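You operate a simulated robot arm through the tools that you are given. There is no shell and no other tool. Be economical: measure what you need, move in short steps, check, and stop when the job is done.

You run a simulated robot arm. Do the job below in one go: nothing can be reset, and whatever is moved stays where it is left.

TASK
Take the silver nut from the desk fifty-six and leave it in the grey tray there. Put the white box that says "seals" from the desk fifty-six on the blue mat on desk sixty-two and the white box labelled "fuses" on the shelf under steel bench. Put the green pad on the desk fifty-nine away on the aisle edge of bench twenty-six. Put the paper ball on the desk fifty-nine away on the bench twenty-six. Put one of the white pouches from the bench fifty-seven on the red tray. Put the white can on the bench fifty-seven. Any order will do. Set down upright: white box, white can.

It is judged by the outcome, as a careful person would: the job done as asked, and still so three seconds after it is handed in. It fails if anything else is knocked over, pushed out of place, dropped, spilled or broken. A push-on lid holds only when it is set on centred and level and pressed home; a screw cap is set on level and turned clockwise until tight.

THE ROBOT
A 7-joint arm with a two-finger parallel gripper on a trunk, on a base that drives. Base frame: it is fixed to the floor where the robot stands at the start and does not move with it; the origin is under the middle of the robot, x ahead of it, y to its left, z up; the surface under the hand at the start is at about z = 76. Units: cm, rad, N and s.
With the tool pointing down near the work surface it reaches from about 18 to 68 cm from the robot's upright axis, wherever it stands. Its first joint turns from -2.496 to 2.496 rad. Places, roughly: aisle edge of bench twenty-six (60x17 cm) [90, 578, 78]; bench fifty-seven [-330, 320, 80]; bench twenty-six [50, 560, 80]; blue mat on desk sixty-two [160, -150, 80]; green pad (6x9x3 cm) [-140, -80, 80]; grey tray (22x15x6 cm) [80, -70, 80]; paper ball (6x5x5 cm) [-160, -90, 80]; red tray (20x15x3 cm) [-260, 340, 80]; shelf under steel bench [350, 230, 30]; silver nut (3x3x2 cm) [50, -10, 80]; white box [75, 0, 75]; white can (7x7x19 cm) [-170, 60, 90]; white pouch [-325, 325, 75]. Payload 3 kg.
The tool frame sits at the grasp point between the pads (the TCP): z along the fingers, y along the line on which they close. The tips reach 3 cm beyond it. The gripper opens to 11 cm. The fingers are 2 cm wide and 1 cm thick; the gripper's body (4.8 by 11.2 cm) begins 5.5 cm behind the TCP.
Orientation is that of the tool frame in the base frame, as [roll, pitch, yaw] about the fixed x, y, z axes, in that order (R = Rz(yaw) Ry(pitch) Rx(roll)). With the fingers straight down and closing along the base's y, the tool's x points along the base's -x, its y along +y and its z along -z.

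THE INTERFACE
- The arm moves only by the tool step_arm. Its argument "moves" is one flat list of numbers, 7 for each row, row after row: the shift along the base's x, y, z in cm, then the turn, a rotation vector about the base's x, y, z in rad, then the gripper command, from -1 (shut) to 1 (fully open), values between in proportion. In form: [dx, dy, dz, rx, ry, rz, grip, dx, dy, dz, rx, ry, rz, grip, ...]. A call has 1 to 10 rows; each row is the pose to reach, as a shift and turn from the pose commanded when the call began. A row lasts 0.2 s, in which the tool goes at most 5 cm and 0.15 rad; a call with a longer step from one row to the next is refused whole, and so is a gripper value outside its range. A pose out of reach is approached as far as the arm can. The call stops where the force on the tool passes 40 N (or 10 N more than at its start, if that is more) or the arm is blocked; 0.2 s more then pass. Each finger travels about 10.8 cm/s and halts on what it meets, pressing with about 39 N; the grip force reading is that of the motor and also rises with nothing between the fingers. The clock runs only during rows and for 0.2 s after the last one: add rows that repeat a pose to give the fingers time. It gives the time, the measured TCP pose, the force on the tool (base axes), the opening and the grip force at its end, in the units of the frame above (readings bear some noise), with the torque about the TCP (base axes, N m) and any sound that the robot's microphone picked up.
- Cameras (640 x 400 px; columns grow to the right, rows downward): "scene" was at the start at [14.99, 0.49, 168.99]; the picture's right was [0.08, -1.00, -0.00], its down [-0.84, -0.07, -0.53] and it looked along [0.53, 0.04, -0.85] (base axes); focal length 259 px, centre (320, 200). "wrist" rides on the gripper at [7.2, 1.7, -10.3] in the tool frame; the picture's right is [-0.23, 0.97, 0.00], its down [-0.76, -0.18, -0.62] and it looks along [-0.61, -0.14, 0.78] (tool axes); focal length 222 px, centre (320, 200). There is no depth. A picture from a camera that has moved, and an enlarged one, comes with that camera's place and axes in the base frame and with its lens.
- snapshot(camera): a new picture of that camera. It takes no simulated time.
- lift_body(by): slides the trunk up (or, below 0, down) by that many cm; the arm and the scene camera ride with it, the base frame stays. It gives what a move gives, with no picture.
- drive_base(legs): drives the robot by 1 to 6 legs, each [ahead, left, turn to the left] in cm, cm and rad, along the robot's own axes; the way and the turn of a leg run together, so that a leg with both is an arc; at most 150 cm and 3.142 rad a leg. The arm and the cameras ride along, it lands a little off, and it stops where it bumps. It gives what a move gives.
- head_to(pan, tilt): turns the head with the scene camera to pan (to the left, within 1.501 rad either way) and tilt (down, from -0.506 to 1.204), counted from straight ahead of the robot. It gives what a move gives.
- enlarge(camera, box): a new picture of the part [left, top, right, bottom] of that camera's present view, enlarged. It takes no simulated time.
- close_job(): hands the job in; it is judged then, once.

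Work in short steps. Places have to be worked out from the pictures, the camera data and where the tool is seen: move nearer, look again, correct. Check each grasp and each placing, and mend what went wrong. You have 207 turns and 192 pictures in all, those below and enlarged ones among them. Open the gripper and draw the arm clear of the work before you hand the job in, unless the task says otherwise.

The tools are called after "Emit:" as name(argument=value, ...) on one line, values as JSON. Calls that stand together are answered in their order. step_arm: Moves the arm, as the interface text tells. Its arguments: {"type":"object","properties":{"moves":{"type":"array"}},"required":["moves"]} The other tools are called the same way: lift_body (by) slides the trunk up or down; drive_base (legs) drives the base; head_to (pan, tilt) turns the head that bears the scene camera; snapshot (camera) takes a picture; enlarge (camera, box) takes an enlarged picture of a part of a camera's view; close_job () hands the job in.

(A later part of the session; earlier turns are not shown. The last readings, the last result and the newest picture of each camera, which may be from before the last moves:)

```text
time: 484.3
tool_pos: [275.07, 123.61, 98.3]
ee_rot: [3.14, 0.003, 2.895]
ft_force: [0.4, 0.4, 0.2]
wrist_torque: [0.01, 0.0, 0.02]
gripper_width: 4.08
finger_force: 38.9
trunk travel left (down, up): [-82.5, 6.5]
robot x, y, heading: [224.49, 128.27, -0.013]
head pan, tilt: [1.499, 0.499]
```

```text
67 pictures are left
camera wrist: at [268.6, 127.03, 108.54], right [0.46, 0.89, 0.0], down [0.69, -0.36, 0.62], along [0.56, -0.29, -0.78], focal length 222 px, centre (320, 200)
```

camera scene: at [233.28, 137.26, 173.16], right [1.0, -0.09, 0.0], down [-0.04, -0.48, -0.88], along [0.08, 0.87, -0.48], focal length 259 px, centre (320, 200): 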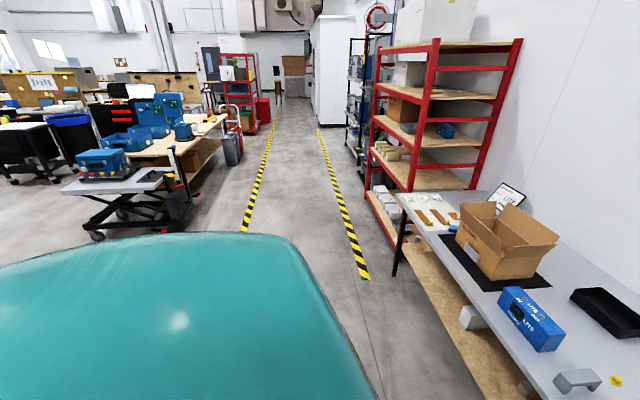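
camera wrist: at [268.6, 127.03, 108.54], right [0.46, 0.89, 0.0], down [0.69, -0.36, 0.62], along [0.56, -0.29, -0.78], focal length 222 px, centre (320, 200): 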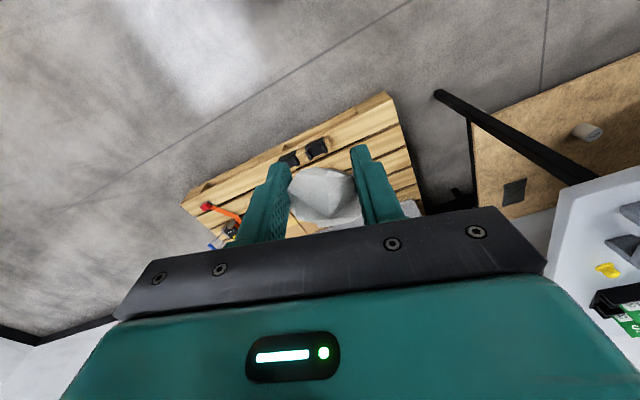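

Leg too long; I shorten it.

Emit:
drive_base(legs=[[-16, 145, 0], [0, 130, 0]])

Emit:
snapshot(camera="scene")

Emit:
snapshot(camera="wrist")

```text
time: 497.7
tool_pos: [262.08, 400.46, 98.22]
ee_rot: [-3.141, 0.003, 2.9]
ft_force: [-1.4, -0.5, 0.2]
wrist_torque: [0.01, -0.01, -0.03]
gripper_width: 3.98
finger_force: 39.2
trunk travel left (down, up): [-82.5, 6.5]
robot x, y, heading: [211.27, 404.78, -0.01]
head pan, tilt: [1.499, 0.499]
```

```text
66 pictures are left
camera scene: at [220.08, 413.86, 173.15], right [1.0, -0.08, 0.0], down [-0.04, -0.48, -0.88], along [0.07, 0.87, -0.48], focal length 259 px, centre (320, 200)
```

scene: 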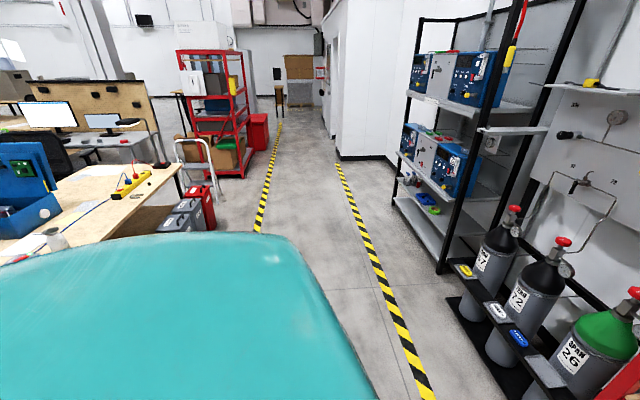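

```text
65 pictures are left
camera wrist: at [255.46, 403.79, 108.54], right [0.45, 0.89, 0.0], down [0.7, -0.35, 0.62], along [0.56, -0.28, -0.78], focal length 222 px, centre (320, 200)
```

wrist: 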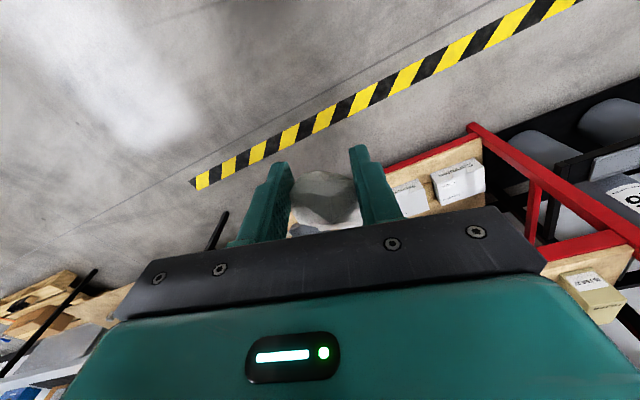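

Ball now sits deep between the pads. I continue north to y≈560, then retract and turn gradually.

Emit:
drive_base(legs=[[0, 145, 0]])

Emit:
step_arm(moves=[-3, 0, 0, 0, 0, 0, -1, -6, 0, 0, 0, 0, 0, -1, -9, 0, 0, 0, 0, 0, -1, -12, 0, -1, 0, 0, 0, -1])

Emit:
drive_base(legs=[[0, 0, 0.4], [0, 0, 0.4], [0, 0, 0.4], [0, 0, 0.37]])

Emit:
head_to(pan=1.2, tilt=0.6)

Emit:
snapshot(camera="scene")

Emit:
snapshot(camera="wrist")

```text
time: 504.9
tool_pos: [264.72, 544.16, 98.22]
ee_rot: [3.141, 0.003, 2.884]
ft_force: [-0.5, 0.3, 0.0]
wrist_torque: [0.01, 0.01, 0.02]
gripper_width: 3.91
finger_force: 38.9
trunk travel left (down, up): [-82.5, 6.5]
robot x, y, heading: [213.52, 549.52, -0.027]
head pan, tilt: [1.499, 0.499]
```

```text
time: 505.9
tool_pos: [253.58, 544.5, 96.84]
ee_rot: [-3.138, 0.0, 2.887]
ft_force: [-0.2, -0.1, 0.3]
wrist_torque: [0.01, 0.01, 0.0]
gripper_width: 3.93
finger_force: 38.6
out of reach, approached as far as the arm can: row 4
trunk travel left (down, up): [-82.5, 6.5]
robot x, y, heading: [213.79, 549.76, -0.033]
head pan, tilt: [1.499, 0.499]
```

```text
time: 511.0
tool_pos: [218.84, 589.33, 96.9]
ee_rot: [-3.138, 0.002, -1.826]
ft_force: [0.1, 0.5, 0.3]
wrist_torque: [-0.01, -0.01, -0.01]
gripper_width: 0.0
finger_force: 37.5
trunk travel left (down, up): [-82.5, 6.5]
robot x, y, heading: [214.04, 549.43, 1.544]
head pan, tilt: [1.499, 0.499]
```

```text
time: 511.8
tool_pos: [218.79, 589.19, 96.85]
ee_rot: [-3.139, 0.001, -1.826]
ft_force: [0.1, -0.5, -0.5]
wrist_torque: [0.0, -0.01, 0.02]
gripper_width: 0.0
finger_force: 37.8
trunk travel left (down, up): [-82.5, 6.5]
robot x, y, heading: [213.82, 549.34, 1.545]
head pan, tilt: [1.201, 0.6]
```

```text
64 pictures are left
camera scene: at [206.05, 560.88, 172.25], right [0.38, 0.92, 0.0], down [0.52, -0.22, -0.83], along [-0.76, 0.32, -0.56], focal length 259 px, centre (320, 200)
```

scene: 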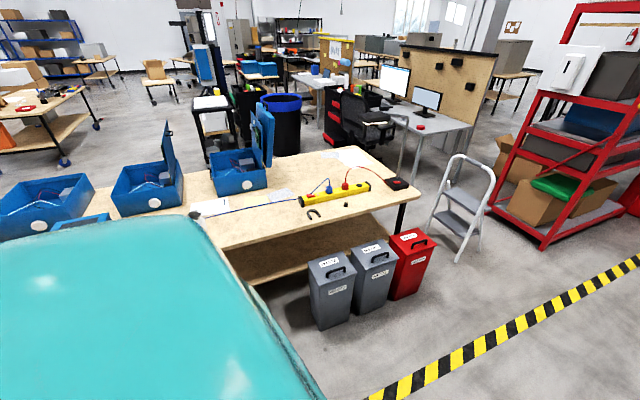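

```text
63 pictures are left
camera wrist: at [215.37, 582.66, 107.15], right [-0.88, 0.47, 0.0], down [0.36, 0.69, 0.62], along [0.29, 0.55, -0.78], focal length 222 px, centre (320, 200)
```

wrist: 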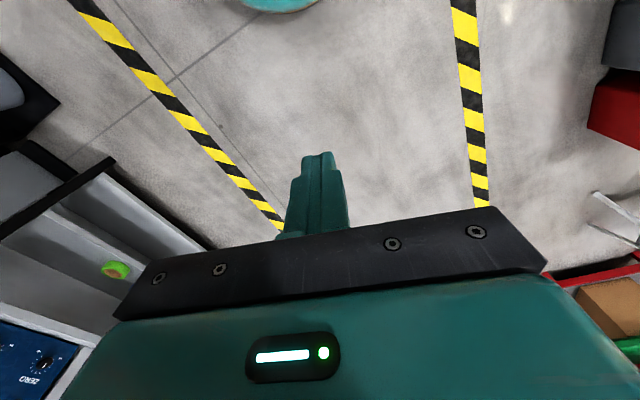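

The ball slipped out again in the turn. I look for it around the aisle.

Emit:
head_to(pan=-0.7, tilt=0.9)

Emit:
snapshot(camera="scene")

Emit:
head_to(pan=0.1, tilt=0.8)

Emit:
snapshot(camera="scene")

```text
time: 513.7
tool_pos: [218.8, 589.13, 96.86]
ee_rot: [-3.138, -0.001, -1.826]
ft_force: [0.5, 0.2, 0.6]
wrist_torque: [-0.04, 0.0, 0.04]
gripper_width: 0.0
finger_force: 37.7
trunk travel left (down, up): [-82.5, 6.5]
robot x, y, heading: [214.25, 549.21, 1.54]
head pan, tilt: [-0.7, 0.901]
```

```text
62 pictures are left
camera scene: at [219.22, 563.13, 169.77], right [0.75, -0.66, 0.0], down [-0.52, -0.59, -0.62], along [0.41, 0.47, -0.78], focal length 259 px, centre (320, 200)
```

scene: 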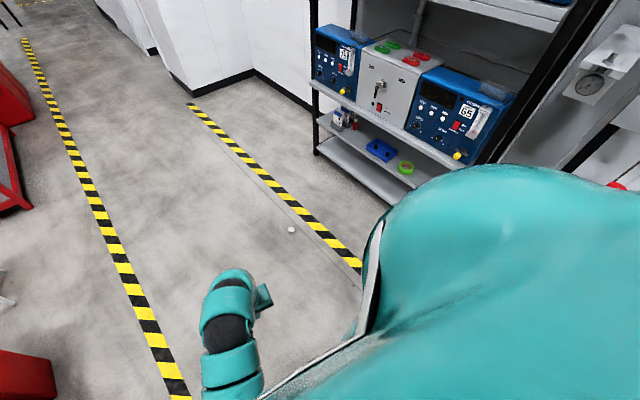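

```text
time: 514.8
tool_pos: [218.87, 589.27, 96.93]
ee_rot: [-3.137, 0.001, -1.825]
ft_force: [-0.3, -1.0, -0.7]
wrist_torque: [0.01, -0.01, -0.03]
gripper_width: 0.0
finger_force: 37.5
trunk travel left (down, up): [-82.5, 6.5]
robot x, y, heading: [214.32, 549.58, 1.542]
head pan, tilt: [0.099, 0.799]
```

```text
61 pictures are left
camera scene: at [213.62, 565.52, 170.56], right [1.0, 0.07, 0.0], down [0.05, -0.72, -0.7], along [-0.05, 0.7, -0.72], focal length 259 px, centre (320, 200)
```

scene: 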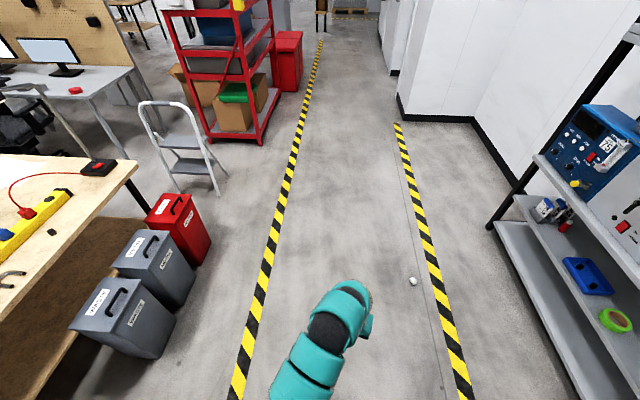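

The ball is on the floor at (272, 656). I position to pick it facing +y (so no further turns will be needed) and lower the trunk.

Emit:
drive_base(legs=[[44, -52, 0.03]])

Emit:
lift_body(by=-40)

Emit:
step_arm(moves=[2, 4, 0, 0, 0, 0, 0, 4, 8, 0, 0, 0, 0, 1, 4, 12, 0, 0, 0, 0, 1, 4, 15, 0, 0, 0, 0, 1])

Emit:
lift_body(by=-38)

Emit:
snapshot(camera="wrist")

```text
time: 518.6
tool_pos: [270.0, 632.9, 96.82]
ee_rot: [-3.138, 0.0, -1.8]
ft_force: [-0.1, -0.4, -0.5]
wrist_torque: [0.04, 0.03, -0.03]
gripper_width: 0.0
finger_force: 37.7
trunk travel left (down, up): [-82.5, 6.5]
robot x, y, heading: [265.99, 593.31, 1.572]
head pan, tilt: [0.099, 0.799]
```

```text
time: 522.4
tool_pos: [269.89, 632.84, 56.88]
ee_rot: [-3.138, 0.0, -1.8]
ft_force: [-0.2, -0.3, 1.4]
wrist_torque: [0.01, 0.0, 0.02]
gripper_width: 0.0
finger_force: 37.6
trunk travel left (down, up): [-42.5, 46.5]
robot x, y, heading: [266.02, 593.35, 1.578]
head pan, tilt: [0.099, 0.799]
```

```text
time: 523.4
tool_pos: [274.07, 648.02, 56.94]
ee_rot: [-3.138, -0.001, -1.799]
ft_force: [0.1, 0.3, 0.1]
wrist_torque: [0.0, -0.01, 0.01]
gripper_width: 10.99
finger_force: 0.0
trunk travel left (down, up): [-42.5, 46.5]
robot x, y, heading: [266.28, 593.48, 1.572]
head pan, tilt: [0.099, 0.799]
```

```text
time: 527.3
tool_pos: [274.1, 648.67, 23.19]
ee_rot: [3.137, 0.021, -1.804]
ft_force: [0.6, -0.5, -3.6]
wrist_torque: [0.1, 0.02, 0.0]
gripper_width: 10.99
finger_force: 0.1
trunk travel left (down, up): [-7.6, 81.4]
robot x, y, heading: [266.08, 593.33, 1.571]
head pan, tilt: [0.099, 0.799]
stopped: the arm was blocked; the commanded pose is now the measured one
```

```text
60 pictures are left
camera wrist: at [270.75, 641.87, 33.29], right [-0.9, 0.45, 0.01], down [0.35, 0.69, 0.64], along [0.28, 0.58, -0.77], focal length 222 px, centre (320, 200)
```

wrist: 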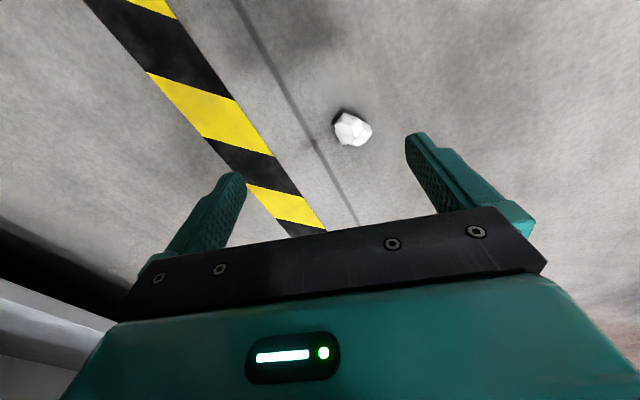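

Ball at (272, 655.4). I move over it and descend partway.

Emit:
step_arm(moves=[-1, 3, 0, 0, 0, 0, 1, -2.1, 6.7, 0, 0, 0, 0, 1, -2.1, 6.7, -4, 0, 0, 0, 1, -2.1, 6.7, -8, 0, 0, 0, 1, -2.1, 6.7, -12, 0, 0, 0, 1, -2.1, 6.7, -15, 0, 0, 0, 1])

Emit:
enlarge(camera="wrist", box=[200, 80, 440, 230])

```text
time: 528.7
tool_pos: [271.9, 655.12, 7.52]
ee_rot: [3.137, 0.012, -1.804]
ft_force: [0.2, -0.2, -0.6]
wrist_torque: [0.0, -0.02, 0.0]
gripper_width: 11.03
finger_force: 0.0
trunk travel left (down, up): [-7.6, 81.4]
robot x, y, heading: [265.84, 592.83, 1.568]
head pan, tilt: [0.099, 0.799]
```

```text
2.67 times, centred on (320, 155) of wrist
camera zoom: at [268.68, 648.37, 17.77], right [-0.9, 0.44, 0.01], down [0.35, 0.69, 0.63], along [0.27, 0.57, -0.78], focal length 592 px, centre (320, 320)
```

zoom: 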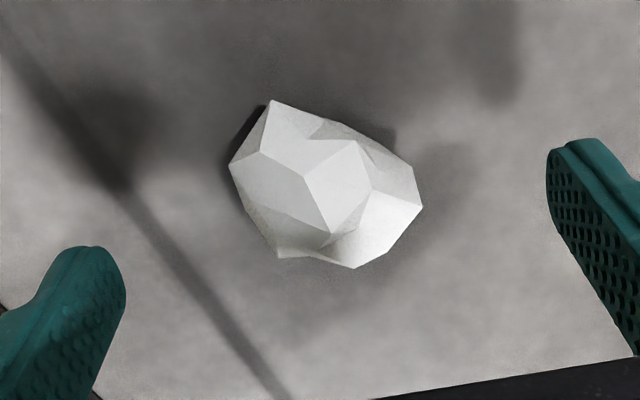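

The ball is faceted and was being pinched on vertices. I rotate the grip ≈49° to meet nearly parallel faces, then descend and close.

Emit:
step_arm(moves=[0, 0.2, 0, 0, 0, -0.14, 1, 0, 0.2, 0, 0, 0, -0.28, 1, 0, 0.2, 0, 0, 0, -0.42, 1, 0, 0.2, 0, 0, 0, -0.56, 1, 0, 0.2, 0, 0, 0, -0.7, 1, 0, 0.2, 0, 0, 0, -0.85, 1])

Emit:
enlarge(camera="wrist", box=[200, 80, 440, 230])

```text
time: 530.1
tool_pos: [271.78, 655.53, 7.74]
ee_rot: [3.137, 0.013, -2.654]
ft_force: [-0.6, 0.5, -0.2]
wrist_torque: [-0.01, 0.01, -0.01]
gripper_width: 11.01
finger_force: 0.0
trunk travel left (down, up): [-7.6, 81.4]
robot x, y, heading: [265.83, 593.35, 1.573]
head pan, tilt: [0.099, 0.799]
```

```text
2.67 times, centred on (320, 155) of wrist
camera zoom: at [264.63, 653.43, 17.84], right [-0.26, 0.97, 0.01], down [0.75, 0.19, 0.63], along [0.61, 0.17, -0.78], focal length 592 px, centre (320, 320)
```

zoom: 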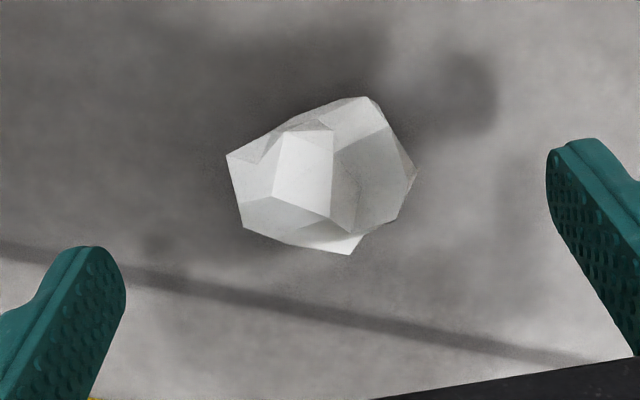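

Faces now look well matched. I descend and close.

Emit:
step_arm(moves=[0, 0.0, -2, 0, 0, 0, 1, 0, 0.0, -4, 0, 0, 0, 1, 0, 0, -4.6, 0, 0, 0, 1, 0, 0, -4.6, 0, 0, 0, 0, 0, 0, -4.6, 0, 0, 0, -1, 0, 0, -4.6, 0, 0, 0, -1, 0, 0, -4.6, 0, 0, 0, -1, 0, 0, -1, 0, 0, 0, -1, 0, 0, 3, 0, 0, 0, -1])

Emit:
snapshot(camera="wrist")

```text
time: 532.1
tool_pos: [271.92, 655.41, 10.58]
ee_rot: [3.136, 0.012, -2.652]
ft_force: [-0.3, 0.2, 0.2]
wrist_torque: [-0.02, 0.02, 0.0]
gripper_width: 4.87
finger_force: 38.4
trunk travel left (down, up): [-7.6, 81.4]
robot x, y, heading: [265.92, 593.44, 1.567]
head pan, tilt: [0.099, 0.799]
```

```text
57 pictures are left
camera wrist: at [264.6, 653.4, 20.8], right [-0.26, 0.97, 0.01], down [0.75, 0.19, 0.63], along [0.61, 0.17, -0.78], focal length 222 px, centre (320, 200)
```

wrist: 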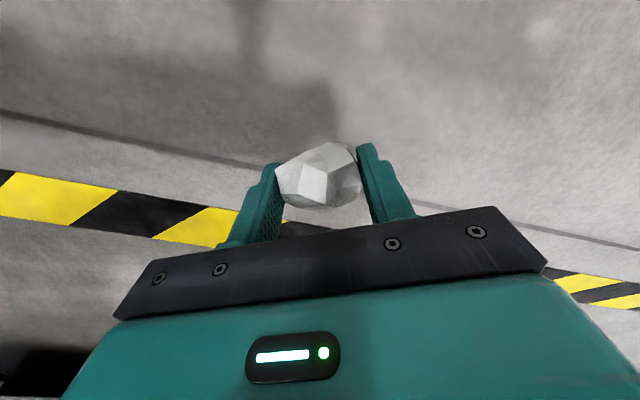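

Solid grip (4.87 cm). I raise the trunk and strafe toward bench 26 without turning.

Emit:
lift_body(by=40)

Emit:
lift_body(by=39)

Emit:
drive_base(legs=[[-32, 50, 0], [-32, 50, 0]])

Emit:
head_to(pan=0.9, tilt=0.8)

Emit:
snapshot(camera="scene")

Emit:
snapshot(camera="wrist")

```text
time: 535.9
tool_pos: [271.81, 655.46, 50.62]
ee_rot: [3.138, 0.012, -2.653]
ft_force: [-0.3, 0.5, 0.7]
wrist_torque: [-0.01, 0.05, -0.03]
gripper_width: 4.87
finger_force: 39.2
trunk travel left (down, up): [-47.6, 41.4]
robot x, y, heading: [265.8, 593.02, 1.573]
head pan, tilt: [0.099, 0.799]
```

```text
time: 539.7
tool_pos: [271.91, 655.39, 89.52]
ee_rot: [3.137, 0.013, -2.652]
ft_force: [-0.1, 0.3, -0.3]
wrist_torque: [0.01, 0.02, 0.06]
gripper_width: 4.88
finger_force: 39.2
trunk travel left (down, up): [-86.6, 2.4]
robot x, y, heading: [265.74, 593.32, 1.572]
head pan, tilt: [0.099, 0.799]
```

```text
time: 546.0
tool_pos: [172.38, 591.18, 89.61]
ee_rot: [3.137, 0.013, -2.645]
ft_force: [0.2, -0.4, 0.6]
wrist_torque: [0.01, 0.01, 0.0]
gripper_width: 4.81
finger_force: 39.2
trunk travel left (down, up): [-86.6, 2.4]
robot x, y, heading: [166.92, 529.04, 1.58]
head pan, tilt: [0.099, 0.799]
```

```text
time: 547.1
tool_pos: [172.37, 591.31, 89.69]
ee_rot: [3.137, 0.013, -2.646]
ft_force: [0.7, 0.2, -0.9]
wrist_torque: [0.02, 0.0, -0.02]
gripper_width: 4.82
finger_force: 39.0
trunk travel left (down, up): [-86.6, 2.4]
robot x, y, heading: [167.2, 528.96, 1.575]
head pan, tilt: [0.901, 0.799]
```

```text
56 pictures are left
camera scene: at [160.65, 541.9, 174.69], right [0.62, 0.79, 0.0], down [0.56, -0.44, -0.7], along [-0.55, 0.43, -0.72], focal length 259 px, centre (320, 200)
```

scene: 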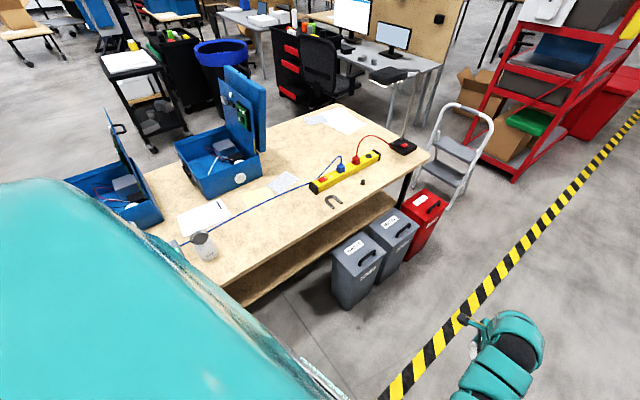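

```text
55 pictures are left
camera wrist: at [165.11, 589.26, 99.78], right [-0.26, 0.96, 0.01], down [0.75, 0.2, 0.63], along [0.61, 0.17, -0.78], focal length 222 px, centre (320, 200)
```

wrist: 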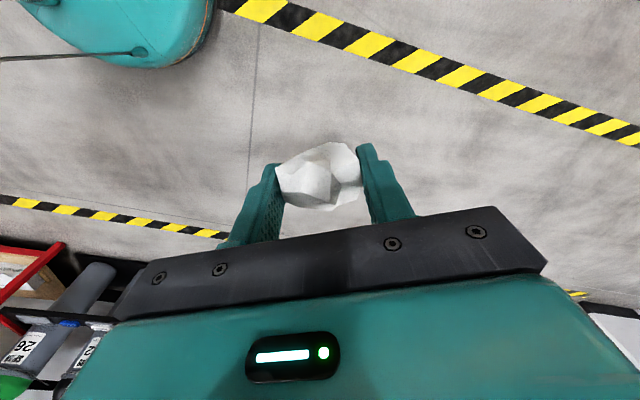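

Bench edge x≈100; free spot around (82, 564). I strafe 30 closer, raise the hand, then swing the arm left over the bench.

Emit:
drive_base(legs=[[0, 30, 0]])

Emit:
step_arm(moves=[0, 0, 3, 0, 0, 0, -1, -2, -1, 7, 0, 0, 0, -1, -6, -3, 7, 0, 0, 0.06, -1, -10, -5, 7, 0, 0, 0.12, -1, -14, -7, 7, 0, 0, 0.18, -1, -18, -9, 7, 0, 0, 0.24, -1, -22, -11, 7, 0, 0, 0.3, -1, -26, -13, 7, 0, 0, 0.36, -1, -30, -15, 7, 0, 0, 0.42, -1])

Emit:
step_arm(moves=[-4, -2, 0, 0, 0, 0.06, -1, -8, -4, 0, 0, 0, 0.12, -1, -12, -6, 0, 0, 0, 0.18, -1, -16, -8, 0, 0, 0, 0.2, -1, -20, -10, 0, 0, 0, 0.2, -1, -24, -11.5, 0, 0, 0, 0.2, -1, -28, -13, 0, 0, 0, 0.2, -1])

Emit:
snapshot(camera="wrist")

Emit:
snapshot(camera="scene")

```text
time: 549.1
tool_pos: [142.51, 590.95, 89.55]
ee_rot: [3.136, 0.013, -2.65]
ft_force: [-0.2, -0.4, -0.7]
wrist_torque: [-0.05, 0.02, 0.02]
gripper_width: 4.8
finger_force: 38.9
trunk travel left (down, up): [-86.6, 2.4]
robot x, y, heading: [136.78, 529.06, 1.574]
head pan, tilt: [0.901, 0.799]
```

```text
time: 551.1
tool_pos: [112.31, 576.02, 96.5]
ee_rot: [3.136, 0.014, -2.228]
ft_force: [-0.2, 0.1, -0.5]
wrist_torque: [0.0, -0.03, -0.01]
gripper_width: 4.81
finger_force: 38.9
trunk travel left (down, up): [-86.6, 2.4]
robot x, y, heading: [137.09, 528.5, 1.573]
head pan, tilt: [0.901, 0.799]
```

```text
time: 552.8
tool_pos: [94.07, 566.58, 96.71]
ee_rot: [3.137, 0.01, -2.029]
ft_force: [-0.5, -1.1, -0.3]
wrist_torque: [0.0, -0.01, -0.02]
gripper_width: 4.81
finger_force: 39.2
out of reach, approached as far as the arm can: row 5, 6, 7
trunk travel left (down, up): [-86.6, 2.4]
robot x, y, heading: [137.1, 528.89, 1.578]
head pan, tilt: [0.901, 0.799]
```

```text
54 pictures are left
camera wrist: at [89.3, 560.65, 106.94], right [-0.77, 0.63, 0.01], down [0.5, 0.6, 0.63], along [0.4, 0.49, -0.78], focal length 222 px, centre (320, 200)
```

wrist: 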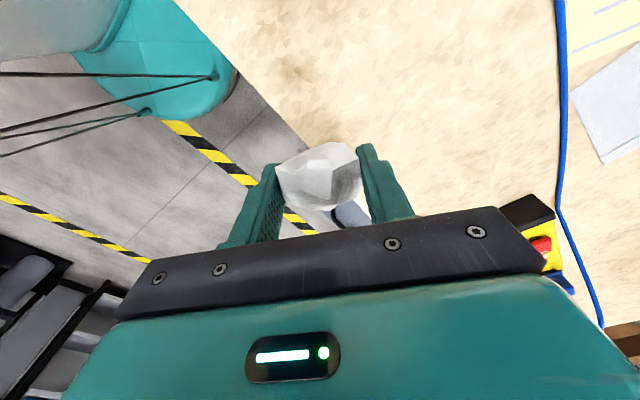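

```text
53 pictures are left
camera scene: at [130.61, 541.69, 174.7], right [0.62, 0.79, 0.0], down [0.56, -0.44, -0.7], along [-0.55, 0.43, -0.72], focal length 259 px, centre (320, 200)
```

scene: 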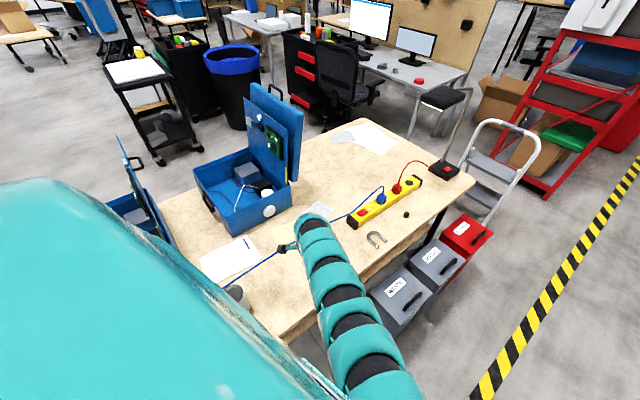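

Slightly out of reach; I strafe 6 cm more so the ball is over (88, 566), then lower it.

Emit:
drive_base(legs=[[0, 7, 0]])

Emit:
step_arm(moves=[0, 0, -4, 0, 0, 0, -1, 0, 0, -8, 0, 0, 0, -1, -1, 0, -12, 0, 0, 0, -1, -2, 0, -14, 0, 0, 0, -1])

Emit:
snapshot(camera="wrist")

```text
time: 553.8
tool_pos: [87.01, 566.46, 96.65]
ee_rot: [3.136, 0.013, -2.027]
ft_force: [0.0, 0.4, -0.4]
wrist_torque: [0.0, -0.03, -0.01]
gripper_width: 4.83
finger_force: 39.2
trunk travel left (down, up): [-86.6, 2.4]
robot x, y, heading: [129.85, 528.86, 1.57]
head pan, tilt: [0.901, 0.799]
```

```text
time: 554.8
tool_pos: [90.89, 566.46, 89.04]
ee_rot: [3.134, 0.012, -2.028]
ft_force: [0.4, -0.2, -0.2]
wrist_torque: [0.01, 0.0, -0.02]
gripper_width: 4.82
finger_force: 38.6
out of reach, approached as far as the arm can: row 1, 2, 3, 4
trunk travel left (down, up): [-86.6, 2.4]
robot x, y, heading: [129.55, 528.79, 1.581]
head pan, tilt: [0.901, 0.799]
```

```text
52 pictures are left
camera wrist: at [86.13, 560.52, 99.19], right [-0.77, 0.63, 0.01], down [0.5, 0.6, 0.63], along [0.4, 0.49, -0.77], focal length 222 px, centre (320, 200)
```

wrist: 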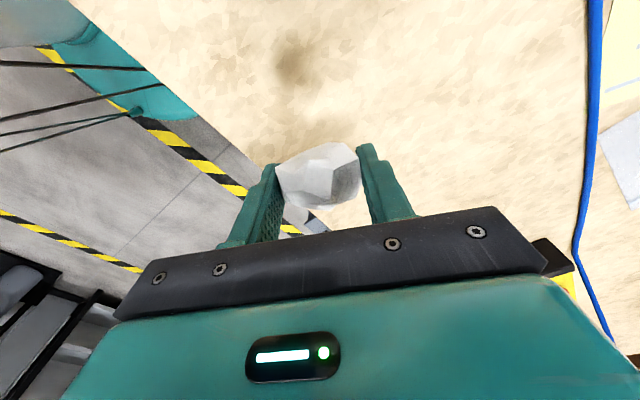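

Low reach to the left is limited; I shift base 5 cm more and use the trunk to lower the ball.

Emit:
drive_base(legs=[[0, 5, 0]])

Emit:
lift_body(by=-6.5)

Emit:
snapshot(camera="wrist")

```text
time: 555.7
tool_pos: [85.64, 566.48, 88.83]
ee_rot: [3.137, 0.015, -2.027]
ft_force: [-0.6, 0.3, -0.6]
wrist_torque: [-0.01, -0.01, 0.03]
gripper_width: 4.82
finger_force: 39.4
trunk travel left (down, up): [-86.6, 2.4]
robot x, y, heading: [125.1, 528.89, 1.574]
head pan, tilt: [0.901, 0.799]
```

```text
time: 556.7
tool_pos: [85.88, 566.59, 82.46]
ee_rot: [3.133, 0.012, -2.029]
ft_force: [0.9, 0.4, -0.1]
wrist_torque: [0.01, -0.03, 0.01]
gripper_width: 4.82
finger_force: 39.5
trunk travel left (down, up): [-80.1, 8.9]
robot x, y, heading: [124.77, 528.58, 1.573]
head pan, tilt: [0.901, 0.799]
```

```text
51 pictures are left
camera wrist: at [81.21, 560.64, 92.71], right [-0.77, 0.63, 0.01], down [0.5, 0.6, 0.63], along [0.4, 0.49, -0.78], focal length 222 px, centre (320, 200)
```

wrist: 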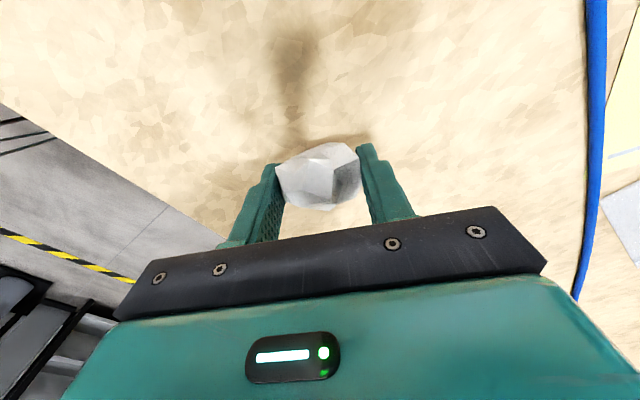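

Close to the surface. I lower in small trunk steps until contact.

Emit:
lift_body(by=-1.3)

Emit:
lift_body(by=-0.8)

Emit:
snapshot(camera="wrist")

```text
time: 557.3
tool_pos: [85.81, 566.45, 81.43]
ee_rot: [3.132, 0.014, -2.029]
ft_force: [2.2, 0.1, 22.6]
wrist_torque: [0.17, 0.07, -0.03]
gripper_width: 4.8
finger_force: 38.9
trunk travel left (down, up): [-78.8, 10.2]
robot x, y, heading: [124.83, 528.35, 1.572]
head pan, tilt: [0.901, 0.799]
```

```text
time: 557.7
tool_pos: [85.73, 566.52, 81.45]
ee_rot: [3.126, 0.014, -2.029]
ft_force: [8.3, -4.5, 18.5]
wrist_torque: [-0.05, -0.17, -0.01]
gripper_width: 4.83
finger_force: 39.1
trunk travel left (down, up): [-78.6, 10.4]
robot x, y, heading: [124.82, 528.86, 1.573]
head pan, tilt: [0.901, 0.799]
stopped: the force on the tool passed its limit at 45 N (the readings are from after the stop); the commanded pose is now the measured one
```

```text
50 pictures are left
camera wrist: at [81.05, 560.69, 91.64], right [-0.77, 0.63, 0.02], down [0.5, 0.59, 0.63], along [0.39, 0.5, -0.78], focal length 222 px, centre (320, 200)
```

wrist: 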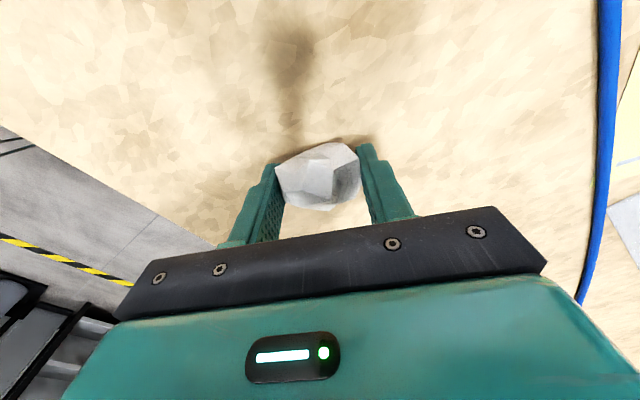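

On the bench. I relieve slightly, open moderately, then rise.

Emit:
lift_body(by=0.4)

Emit:
step_arm(moves=[0, 0, 0, 0, 0, 0, -0.05, 0, 0, 0, 0, 0, 0, 0.3, 0, 0, 0, 0, 0, 0, 0.5])

Emit:
lift_body(by=10)

Emit:
snapshot(camera="wrist")

```text
time: 558.2
tool_pos: [85.8, 566.54, 81.57]
ee_rot: [3.127, 0.012, -2.027]
ft_force: [0.3, -0.1, 0.2]
wrist_torque: [0.02, -0.01, 0.01]
gripper_width: 4.82
finger_force: 39.1
trunk travel left (down, up): [-79.0, 10.0]
robot x, y, heading: [124.93, 528.77, 1.572]
head pan, tilt: [0.901, 0.799]
```

```text
time: 559.0
tool_pos: [85.73, 566.68, 81.56]
ee_rot: [3.129, 0.013, -2.027]
ft_force: [0.8, -0.2, 0.9]
wrist_torque: [-0.02, 0.03, -0.01]
gripper_width: 8.25
finger_force: 0.1
trunk travel left (down, up): [-79.0, 10.0]
robot x, y, heading: [124.78, 528.89, 1.573]
head pan, tilt: [0.901, 0.799]
```

```text
time: 560.4
tool_pos: [85.73, 566.71, 91.64]
ee_rot: [3.13, 0.014, -2.028]
ft_force: [0.4, -0.6, 0.2]
wrist_torque: [-0.01, 0.01, -0.01]
gripper_width: 8.26
finger_force: 0.0
trunk travel left (down, up): [-89.0, 0.0]
robot x, y, heading: [125.11, 528.57, 1.573]
head pan, tilt: [0.901, 0.799]
```

```text
49 pictures are left
camera wrist: at [81.04, 560.75, 101.81], right [-0.77, 0.63, 0.01], down [0.5, 0.59, 0.63], along [0.39, 0.49, -0.78], focal length 222 px, centre (320, 200)
```

wrist: 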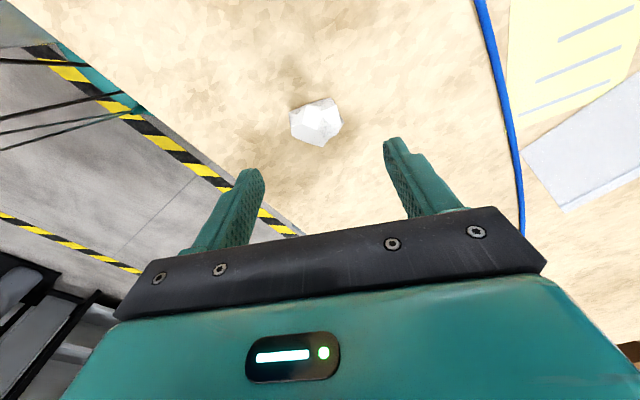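

The ball rests on bench 26. Now the pad: I back away, bring the arm forward, and return to desk 59.

Emit:
drive_base(legs=[[0, -82, 0]])

Emit:
step_arm(moves=[4, 1, 1, 0, 0, -0.06, 0, 8, 2, 2, 0, 0, -0.12, 0, 12, 3, 3, 0, 0, -0.18, 0, 16, 4, 4, 0, 0, -0.24, 0, 20, 5, 5, 0, 0, -0.3, 0, 24, 6, 6, 0, 0, -0.36, 0, 28, 7, 7, 0, 0, -0.42, 0, 32, 8, 8, 0, 0, -0.48, 0, 36, 9, 8, 0, 0, -0.54, 0, 40, 10, 8, 0, 0, -0.6, 0])

Emit:
drive_base(legs=[[-150, 0, 0], [-150, 0, 0], [-96, 0, 0], [0, 0, 1.57]])

```text
time: 564.7
tool_pos: [167.43, 566.98, 91.66]
ee_rot: [3.13, 0.014, -2.033]
ft_force: [0.1, 0.3, 0.2]
wrist_torque: [-0.03, 0.0, 0.01]
gripper_width: 8.27
finger_force: 0.1
trunk travel left (down, up): [-89.0, 0.0]
robot x, y, heading: [206.72, 529.05, 1.575]
head pan, tilt: [0.901, 0.799]
```

```text
time: 566.9
tool_pos: [201.2, 587.31, 98.68]
ee_rot: [3.129, 0.011, -2.635]
ft_force: [-0.2, 0.5, -0.8]
wrist_torque: [-0.02, 0.02, 0.01]
gripper_width: 5.51
finger_force: 0.0
out of reach, approached as far as the arm can: row 5, 6, 7, 8, 9, 10
trunk travel left (down, up): [-89.0, 0.0]
robot x, y, heading: [206.23, 528.4, 1.572]
head pan, tilt: [0.901, 0.799]
```

```text
time: 589.8
tool_pos: [142.36, 129.22, 98.69]
ee_rot: [3.129, 0.014, -1.092]
ft_force: [-0.3, 0.4, 0.6]
wrist_torque: [0.02, 0.0, 0.03]
gripper_width: 5.49
finger_force: 0.1
trunk travel left (down, up): [-89.0, 0.0]
robot x, y, heading: [200.7, 133.27, 3.114]
head pan, tilt: [0.901, 0.799]
```

I continue west along the y≈133 corridor and turn to face −y.

Emit:
drive_base(legs=[[0, 0, 0.028], [150, 0, 0], [150, 0, 0], [130, 0, 0]])

Emit:
drive_base(legs=[[0, 0, 1.56]])

```text
time: 610.7
tool_pos: [-287.79, 125.61, 98.67]
ee_rot: [3.129, 0.013, -1.064]
ft_force: [0.6, 0.6, 0.2]
wrist_torque: [0.03, 0.01, -0.01]
gripper_width: 5.52
finger_force: 0.1
trunk travel left (down, up): [-89.0, 0.0]
robot x, y, heading: [-229.63, 131.22, 3.141]
head pan, tilt: [0.901, 0.799]
```

```text
time: 614.9
tool_pos: [-225.57, 72.6, 98.74]
ee_rot: [3.129, 0.013, 0.483]
ft_force: [0.4, 0.1, 0.4]
wrist_torque: [0.0, 0.01, 0.0]
gripper_width: 5.51
finger_force: 0.2
trunk travel left (down, up): [-89.0, 0.0]
robot x, y, heading: [-229.43, 131.04, -1.597]
head pan, tilt: [0.901, 0.799]
```

I retrace the path toward desk 59's corner.

Emit:
drive_base(legs=[[0, 0, 0.027], [74, 0, 0], [80, 25, 0]])

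Emit:
drive_base(legs=[[10, 8.5, 0], [10, 8.5, 0]])

Emit:
drive_base(legs=[[0, 0, 0.7]])

Emit:
snapshot(camera="wrist")

```text
time: 623.4
tool_pos: [-198.47, -81.57, 98.63]
ee_rot: [3.129, 0.012, 0.509]
ft_force: [-0.2, 0.0, -0.1]
wrist_torque: [0.0, -0.01, 0.02]
gripper_width: 5.51
finger_force: 0.1
trunk travel left (down, up): [-89.0, 0.0]
robot x, y, heading: [-203.69, -22.95, -1.568]
head pan, tilt: [0.901, 0.799]
```

```text
time: 625.5
tool_pos: [-181.25, -101.62, 98.64]
ee_rot: [3.132, 0.013, 0.51]
ft_force: [-0.6, 0.6, 0.0]
wrist_torque: [0.05, 0.02, 0.01]
gripper_width: 5.48
finger_force: 0.1
trunk travel left (down, up): [-89.0, 0.0]
robot x, y, heading: [-187.34, -43.19, -1.569]
head pan, tilt: [0.901, 0.799]
```

```text
time: 627.8
tool_pos: [-144.9, -83.83, 98.69]
ee_rot: [3.13, 0.012, 1.219]
ft_force: [0.1, 0.1, 0.1]
wrist_torque: [0.02, 0.01, 0.01]
gripper_width: 5.5
finger_force: 0.1
trunk travel left (down, up): [-89.0, 0.0]
robot x, y, heading: [-186.99, -43.18, -0.851]
head pan, tilt: [0.901, 0.799]
```

```text
48 pictures are left
camera wrist: at [-140.78, -77.46, 108.86], right [0.84, -0.55, 0.01], down [-0.43, -0.64, 0.63], along [-0.34, -0.53, -0.78], focal length 222 px, centre (320, 200)
```

wrist: 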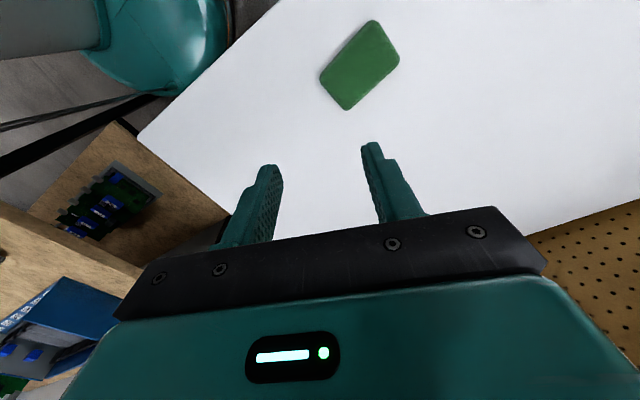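

Pad centre (−138.9, −83.7), long axis ≈0.17 rad from x. I turn to close on its short side and move above it.

Emit:
step_arm(moves=[1, 0, -1, 0, 0, -0.13, 0.5, 2, 0, -2, 0, 0, -0.26, 1, 3, 0, -3, 0, 0, -0.39, 1, 4, 0, -5, 0, 0, -0.52, 1, 5, 0, -7, 0, 0, -0.65, 1, 6, 0.1, -9, 0, 0, -0.78, 1, 6, 0.1, -11, 0, 0, -0.91, 1, 6, 0.1, -13, 0, 0, -1.05, 1])

Emit:
snapshot(camera="wrist")

```text
time: 629.6
tool_pos: [-138.89, -83.82, 85.7]
ee_rot: [3.129, 0.014, 0.166]
ft_force: [0.3, -0.9, 0.6]
wrist_torque: [0.0, -0.02, -0.01]
gripper_width: 11.01
finger_force: 0.1
trunk travel left (down, up): [-89.0, 0.0]
robot x, y, heading: [-186.94, -43.29, -0.865]
head pan, tilt: [0.901, 0.799]
```

```text
47 pictures are left
camera wrist: at [-131.29, -84.08, 95.9], right [-0.06, -1.0, 0.02], down [-0.77, 0.06, 0.63], along [-0.63, 0.03, -0.78], focal length 222 px, centre (320, 200)
```

wrist: 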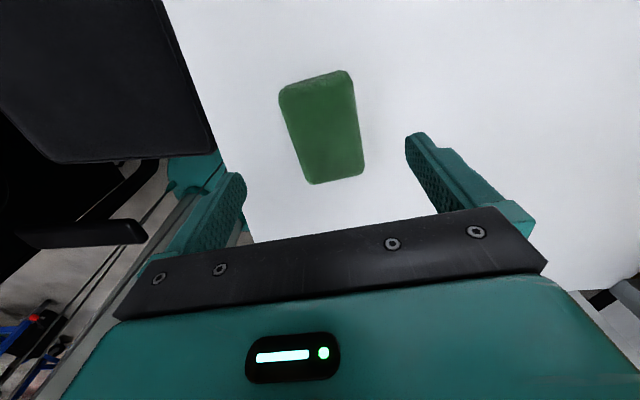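

Well placed. I descend to z≈79.9 and grip.

Emit:
step_arm(moves=[0.5, -0.2, -3, 0, 0, 0, 1, 0.5, -0.2, -5, 0, 0, 0, 1, 0.5, -0.2, -5.8, 0, 0, 0, 1, 0.5, -0.2, -5.8, 0, 0, 0, 0, 0.5, -0.2, -5.8, 0, 0, 0, -1, 0.5, -0.2, -5.8, 0, 0, 0, -1, 0.5, -0.2, -5.8, 0, 0, 0, -1, 0.5, -0.2, -2, 0, 0, 0, -1, 0.5, -0.2, 2, 0, 0, 0, -1, 0.5, -0.2, 6, 0, 0, 0, -1])

Emit:
snapshot(camera="wrist")

```text
time: 631.8
tool_pos: [-138.37, -84.01, 91.67]
ee_rot: [3.128, 0.012, 0.167]
ft_force: [-0.6, -0.2, 0.0]
wrist_torque: [0.01, -0.03, 0.0]
gripper_width: 5.65
finger_force: 39.0
out of reach, approached as far as the arm can: row 1, 2, 3, 4, 5, 6, 7, 8
trunk travel left (down, up): [-89.0, 0.0]
robot x, y, heading: [-187.06, -43.19, -0.863]
head pan, tilt: [0.901, 0.799]
```

```text
46 pictures are left
camera wrist: at [-130.86, -84.17, 101.89], right [-0.06, -1.0, 0.01], down [-0.77, 0.06, 0.63], along [-0.63, 0.03, -0.78], focal length 222 px, centre (320, 200)
```

wrist: 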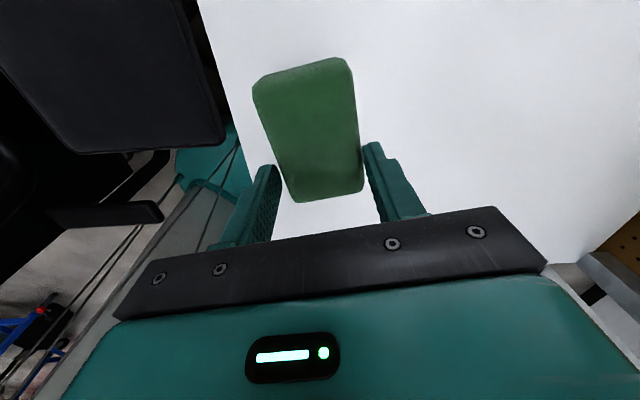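

The pad is held only at its end because the reach limit shifted the hand. I lower the trunk 6.4, set it down and regrasp centrally.

Emit:
lift_body(by=-6.4)

Emit:
step_arm(moves=[0, 0, -2, 0, 0, 0, -1, 0, 0, -3.5, 0, 0, 0, -1, 0, 0, -4.5, 0, 0, 0, -1, 0, 0, -5.2, 0, 0, 0, -1, 0, 0, -5.8, 0, 0, 0, -1])

```text
time: 632.9
tool_pos: [-138.35, -83.94, 85.36]
ee_rot: [3.13, 0.012, 0.167]
ft_force: [0.3, 0.8, -0.2]
wrist_torque: [-0.03, 0.0, -0.02]
gripper_width: 5.66
finger_force: 39.1
trunk travel left (down, up): [-82.6, 6.4]
robot x, y, heading: [-187.27, -43.11, -0.865]
head pan, tilt: [0.901, 0.799]
```

```text
time: 633.8
tool_pos: [-138.14, -84.02, 81.36]
ee_rot: [3.123, 0.006, 0.167]
ft_force: [-10.9, 4.8, 33.8]
wrist_torque: [0.24, 0.7, -0.01]
gripper_width: 5.65
finger_force: 39.2
trunk travel left (down, up): [-82.6, 6.4]
robot x, y, heading: [-187.06, -43.5, -0.862]
head pan, tilt: [0.901, 0.799]
stopped in row 4: the force on the tool passed its limit at 51 N (the readings are from after the stop); the commanded pose is now the measured one
```

Contact. I open, rise a little, and re-measure.

Emit:
step_arm(moves=[0, 0, 0.4, 0, 0, 0, 0, 0, 0, 0.4, 0, 0, 0, 1, 0, 0, 0.4, 0, 0, 0, 1, 0, 0, 4, 0, 0, 0, 1])

Emit:
snapshot(camera="wrist")

```text
time: 634.8
tool_pos: [-138.19, -84.26, 84.93]
ee_rot: [3.127, 0.008, 0.167]
ft_force: [0.9, 0.1, 0.0]
wrist_torque: [-0.04, 0.0, -0.03]
gripper_width: 11.03
finger_force: 0.0
trunk travel left (down, up): [-82.6, 6.4]
robot x, y, heading: [-186.78, -43.29, -0.863]
head pan, tilt: [0.901, 0.799]
```

```text
45 pictures are left
camera wrist: at [-130.64, -84.35, 95.17], right [-0.06, -1.0, 0.02], down [-0.78, 0.06, 0.63], along [-0.63, 0.03, -0.78], focal length 222 px, centre (320, 200)
```

wrist: 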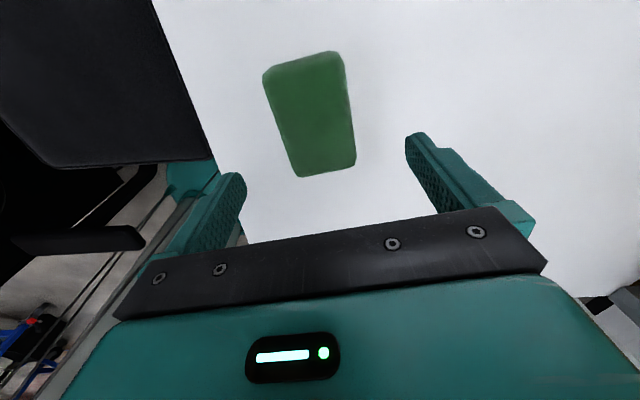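

Pad now at (−136.2, −83.6). I shift there and descend, watching reach.

Emit:
step_arm(moves=[2, 0.6, 0, 0, 0, 0, 1, 2, 0.6, -2, 0, 0, 0, 1, 2, 0.6, -4, 0, 0, 0, 1, 2, 0.6, -4.6, 0, 0, 0, 1])

Emit:
snapshot(camera="wrist")

```text
time: 635.8
tool_pos: [-136.06, -83.42, 80.85]
ee_rot: [3.126, 0.008, 0.168]
ft_force: [0.6, 0.8, 0.8]
wrist_torque: [-0.01, 0.0, 0.03]
gripper_width: 10.98
finger_force: 0.2
out of reach, approached as far as the arm can: row 4
trunk travel left (down, up): [-82.6, 6.4]
robot x, y, heading: [-186.63, -43.18, -0.853]
head pan, tilt: [0.901, 0.799]
```

```text
44 pictures are left
camera wrist: at [-128.64, -83.64, 91.09], right [-0.06, -1.0, 0.02], down [-0.78, 0.06, 0.63], along [-0.63, 0.03, -0.78], focal length 222 px, centre (320, 200)
```

wrist: 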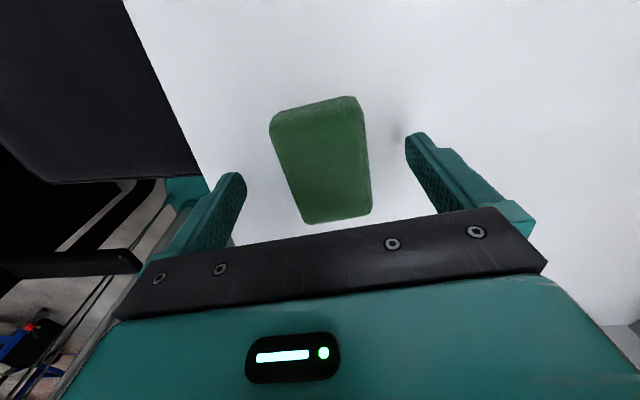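

Centred. I lower the trunk 0.9 and close.

Emit:
lift_body(by=-0.9)

Emit:
step_arm(moves=[0, 0, 0, 0, 0, 0, 0, 0, 0, 0, 0, 0, 0, -1, 0, 0, 0, 0, 0, 0, -1, 0, 0, 0, 0, 0, 0, -1])

Emit:
lift_body(by=7)

Emit:
snapshot(camera="wrist")

```text
time: 636.4
tool_pos: [-136.33, -83.52, 79.94]
ee_rot: [3.128, 0.009, 0.167]
ft_force: [0.2, 0.7, 0.5]
wrist_torque: [0.0, 0.01, 0.0]
gripper_width: 11.01
finger_force: 0.1
trunk travel left (down, up): [-81.7, 7.3]
robot x, y, heading: [-187.02, -43.24, -0.859]
head pan, tilt: [0.901, 0.799]
```

```text
time: 637.4
tool_pos: [-136.21, -83.42, 79.95]
ee_rot: [3.127, 0.009, 0.168]
ft_force: [-0.3, -0.3, 1.2]
wrist_torque: [0.05, 0.06, 0.01]
gripper_width: 5.67
finger_force: 38.4
trunk travel left (down, up): [-81.7, 7.3]
robot x, y, heading: [-186.92, -43.16, -0.861]
head pan, tilt: [0.901, 0.799]
```

```text
time: 638.4
tool_pos: [-136.18, -83.4, 86.9]
ee_rot: [3.128, 0.01, 0.165]
ft_force: [0.6, 0.1, 0.4]
wrist_torque: [-0.03, -0.01, 0.02]
gripper_width: 5.65
finger_force: 38.9
trunk travel left (down, up): [-88.7, 0.3]
robot x, y, heading: [-186.87, -43.04, -0.865]
head pan, tilt: [0.901, 0.799]
```

```text
43 pictures are left
camera wrist: at [-128.69, -83.76, 97.14], right [-0.06, -1.0, 0.02], down [-0.78, 0.06, 0.63], along [-0.63, 0.03, -0.78], focal length 222 px, centre (320, 200)
```

wrist: 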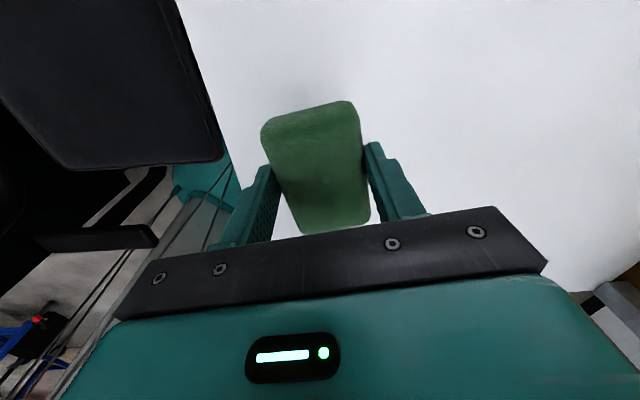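

Good central grip. I raise and retract the hand, then back out.

Emit:
step_arm(moves=[-2, 1.5, 3, 0, 0, 0, -1, -4, 3, 6, 0, 0, 0, -1, -6, 4.5, 9, 0, 0, 0, -1, -8, 6, 12, 0, 0, 0, -1])

Emit:
drive_base(legs=[[0, 0, -0.35], [0, 0, -0.35], [-20, -17, 0], [-80, -25, 0]])

Emit:
snapshot(camera="wrist")

```text
time: 639.4
tool_pos: [-143.57, -77.46, 98.26]
ee_rot: [3.131, 0.008, 0.166]
ft_force: [0.2, 0.1, -0.5]
wrist_torque: [0.05, 0.02, -0.04]
gripper_width: 5.66
finger_force: 39.2
out of reach, approached as far as the arm can: row 4
trunk travel left (down, up): [-88.7, 0.3]
robot x, y, heading: [-186.98, -43.32, -0.859]
head pan, tilt: [0.901, 0.799]
```

```text
time: 647.5
tool_pos: [-219.19, 1.15, 98.36]
ee_rot: [3.128, 0.011, -0.528]
ft_force: [0.2, 0.1, -1.4]
wrist_torque: [0.02, -0.01, 0.0]
gripper_width: 5.65
finger_force: 38.9
trunk travel left (down, up): [-88.7, 0.3]
robot x, y, heading: [-230.17, 55.39, -1.554]
head pan, tilt: [0.901, 0.799]
```

```text
42 pictures are left
camera wrist: at [-213.52, -3.88, 108.6], right [-0.69, -0.73, 0.02], down [-0.56, 0.54, 0.63], along [-0.47, 0.42, -0.78], focal length 222 px, centre (320, 200)
```

wrist: 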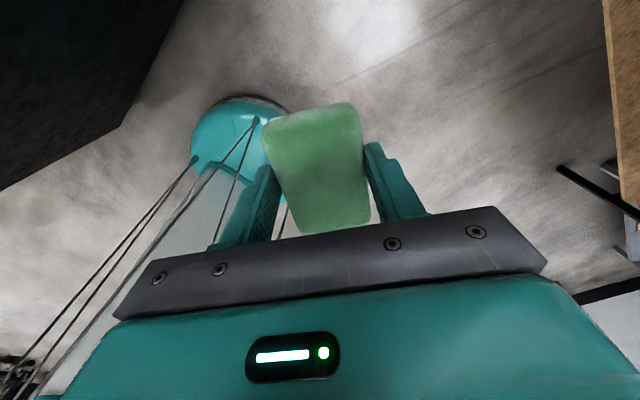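

Stable. On to the aisle and east.

Emit:
drive_base(legs=[[-76, 0, 0], [0, 0, 0.78], [0, 0, 0.774], [150, 0, 0], [150, 0, 0], [138, 0, 0]])

Emit:
drive_base(legs=[[0, 150, 0], [0, 150, 0], [0, 146, 0]])

Emit:
snapshot(camera="wrist")

```text
time: 676.3
tool_pos: [262.0, 139.74, 98.38]
ee_rot: [3.128, 0.011, 1.026]
ft_force: [0.4, 0.3, 0.9]
wrist_torque: [0.02, -0.01, -0.04]
gripper_width: 5.66
finger_force: 38.9
trunk travel left (down, up): [-88.7, 0.3]
robot x, y, heading: [207.48, 129.21, 0.001]
head pan, tilt: [0.901, 0.799]
```

```text
time: 697.6
tool_pos: [269.61, 585.3, 98.34]
ee_rot: [3.127, 0.011, 1.002]
ft_force: [-0.5, 0.3, 0.1]
wrist_torque: [-0.02, -0.03, -0.03]
gripper_width: 5.66
finger_force: 38.7
trunk travel left (down, up): [-88.7, 0.3]
robot x, y, heading: [214.74, 576.29, -0.029]
head pan, tilt: [0.901, 0.799]
```

```text
41 pictures are left
camera wrist: at [274.91, 590.63, 108.58], right [0.7, -0.72, 0.02], down [-0.57, -0.53, 0.63], along [-0.44, -0.45, -0.78], focal length 222 px, centre (320, 200)
```

wrist: 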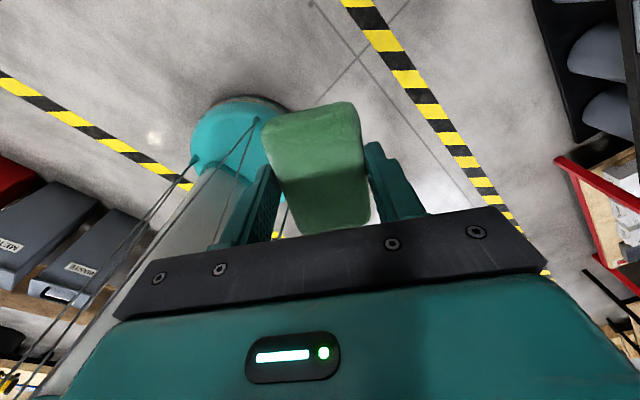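

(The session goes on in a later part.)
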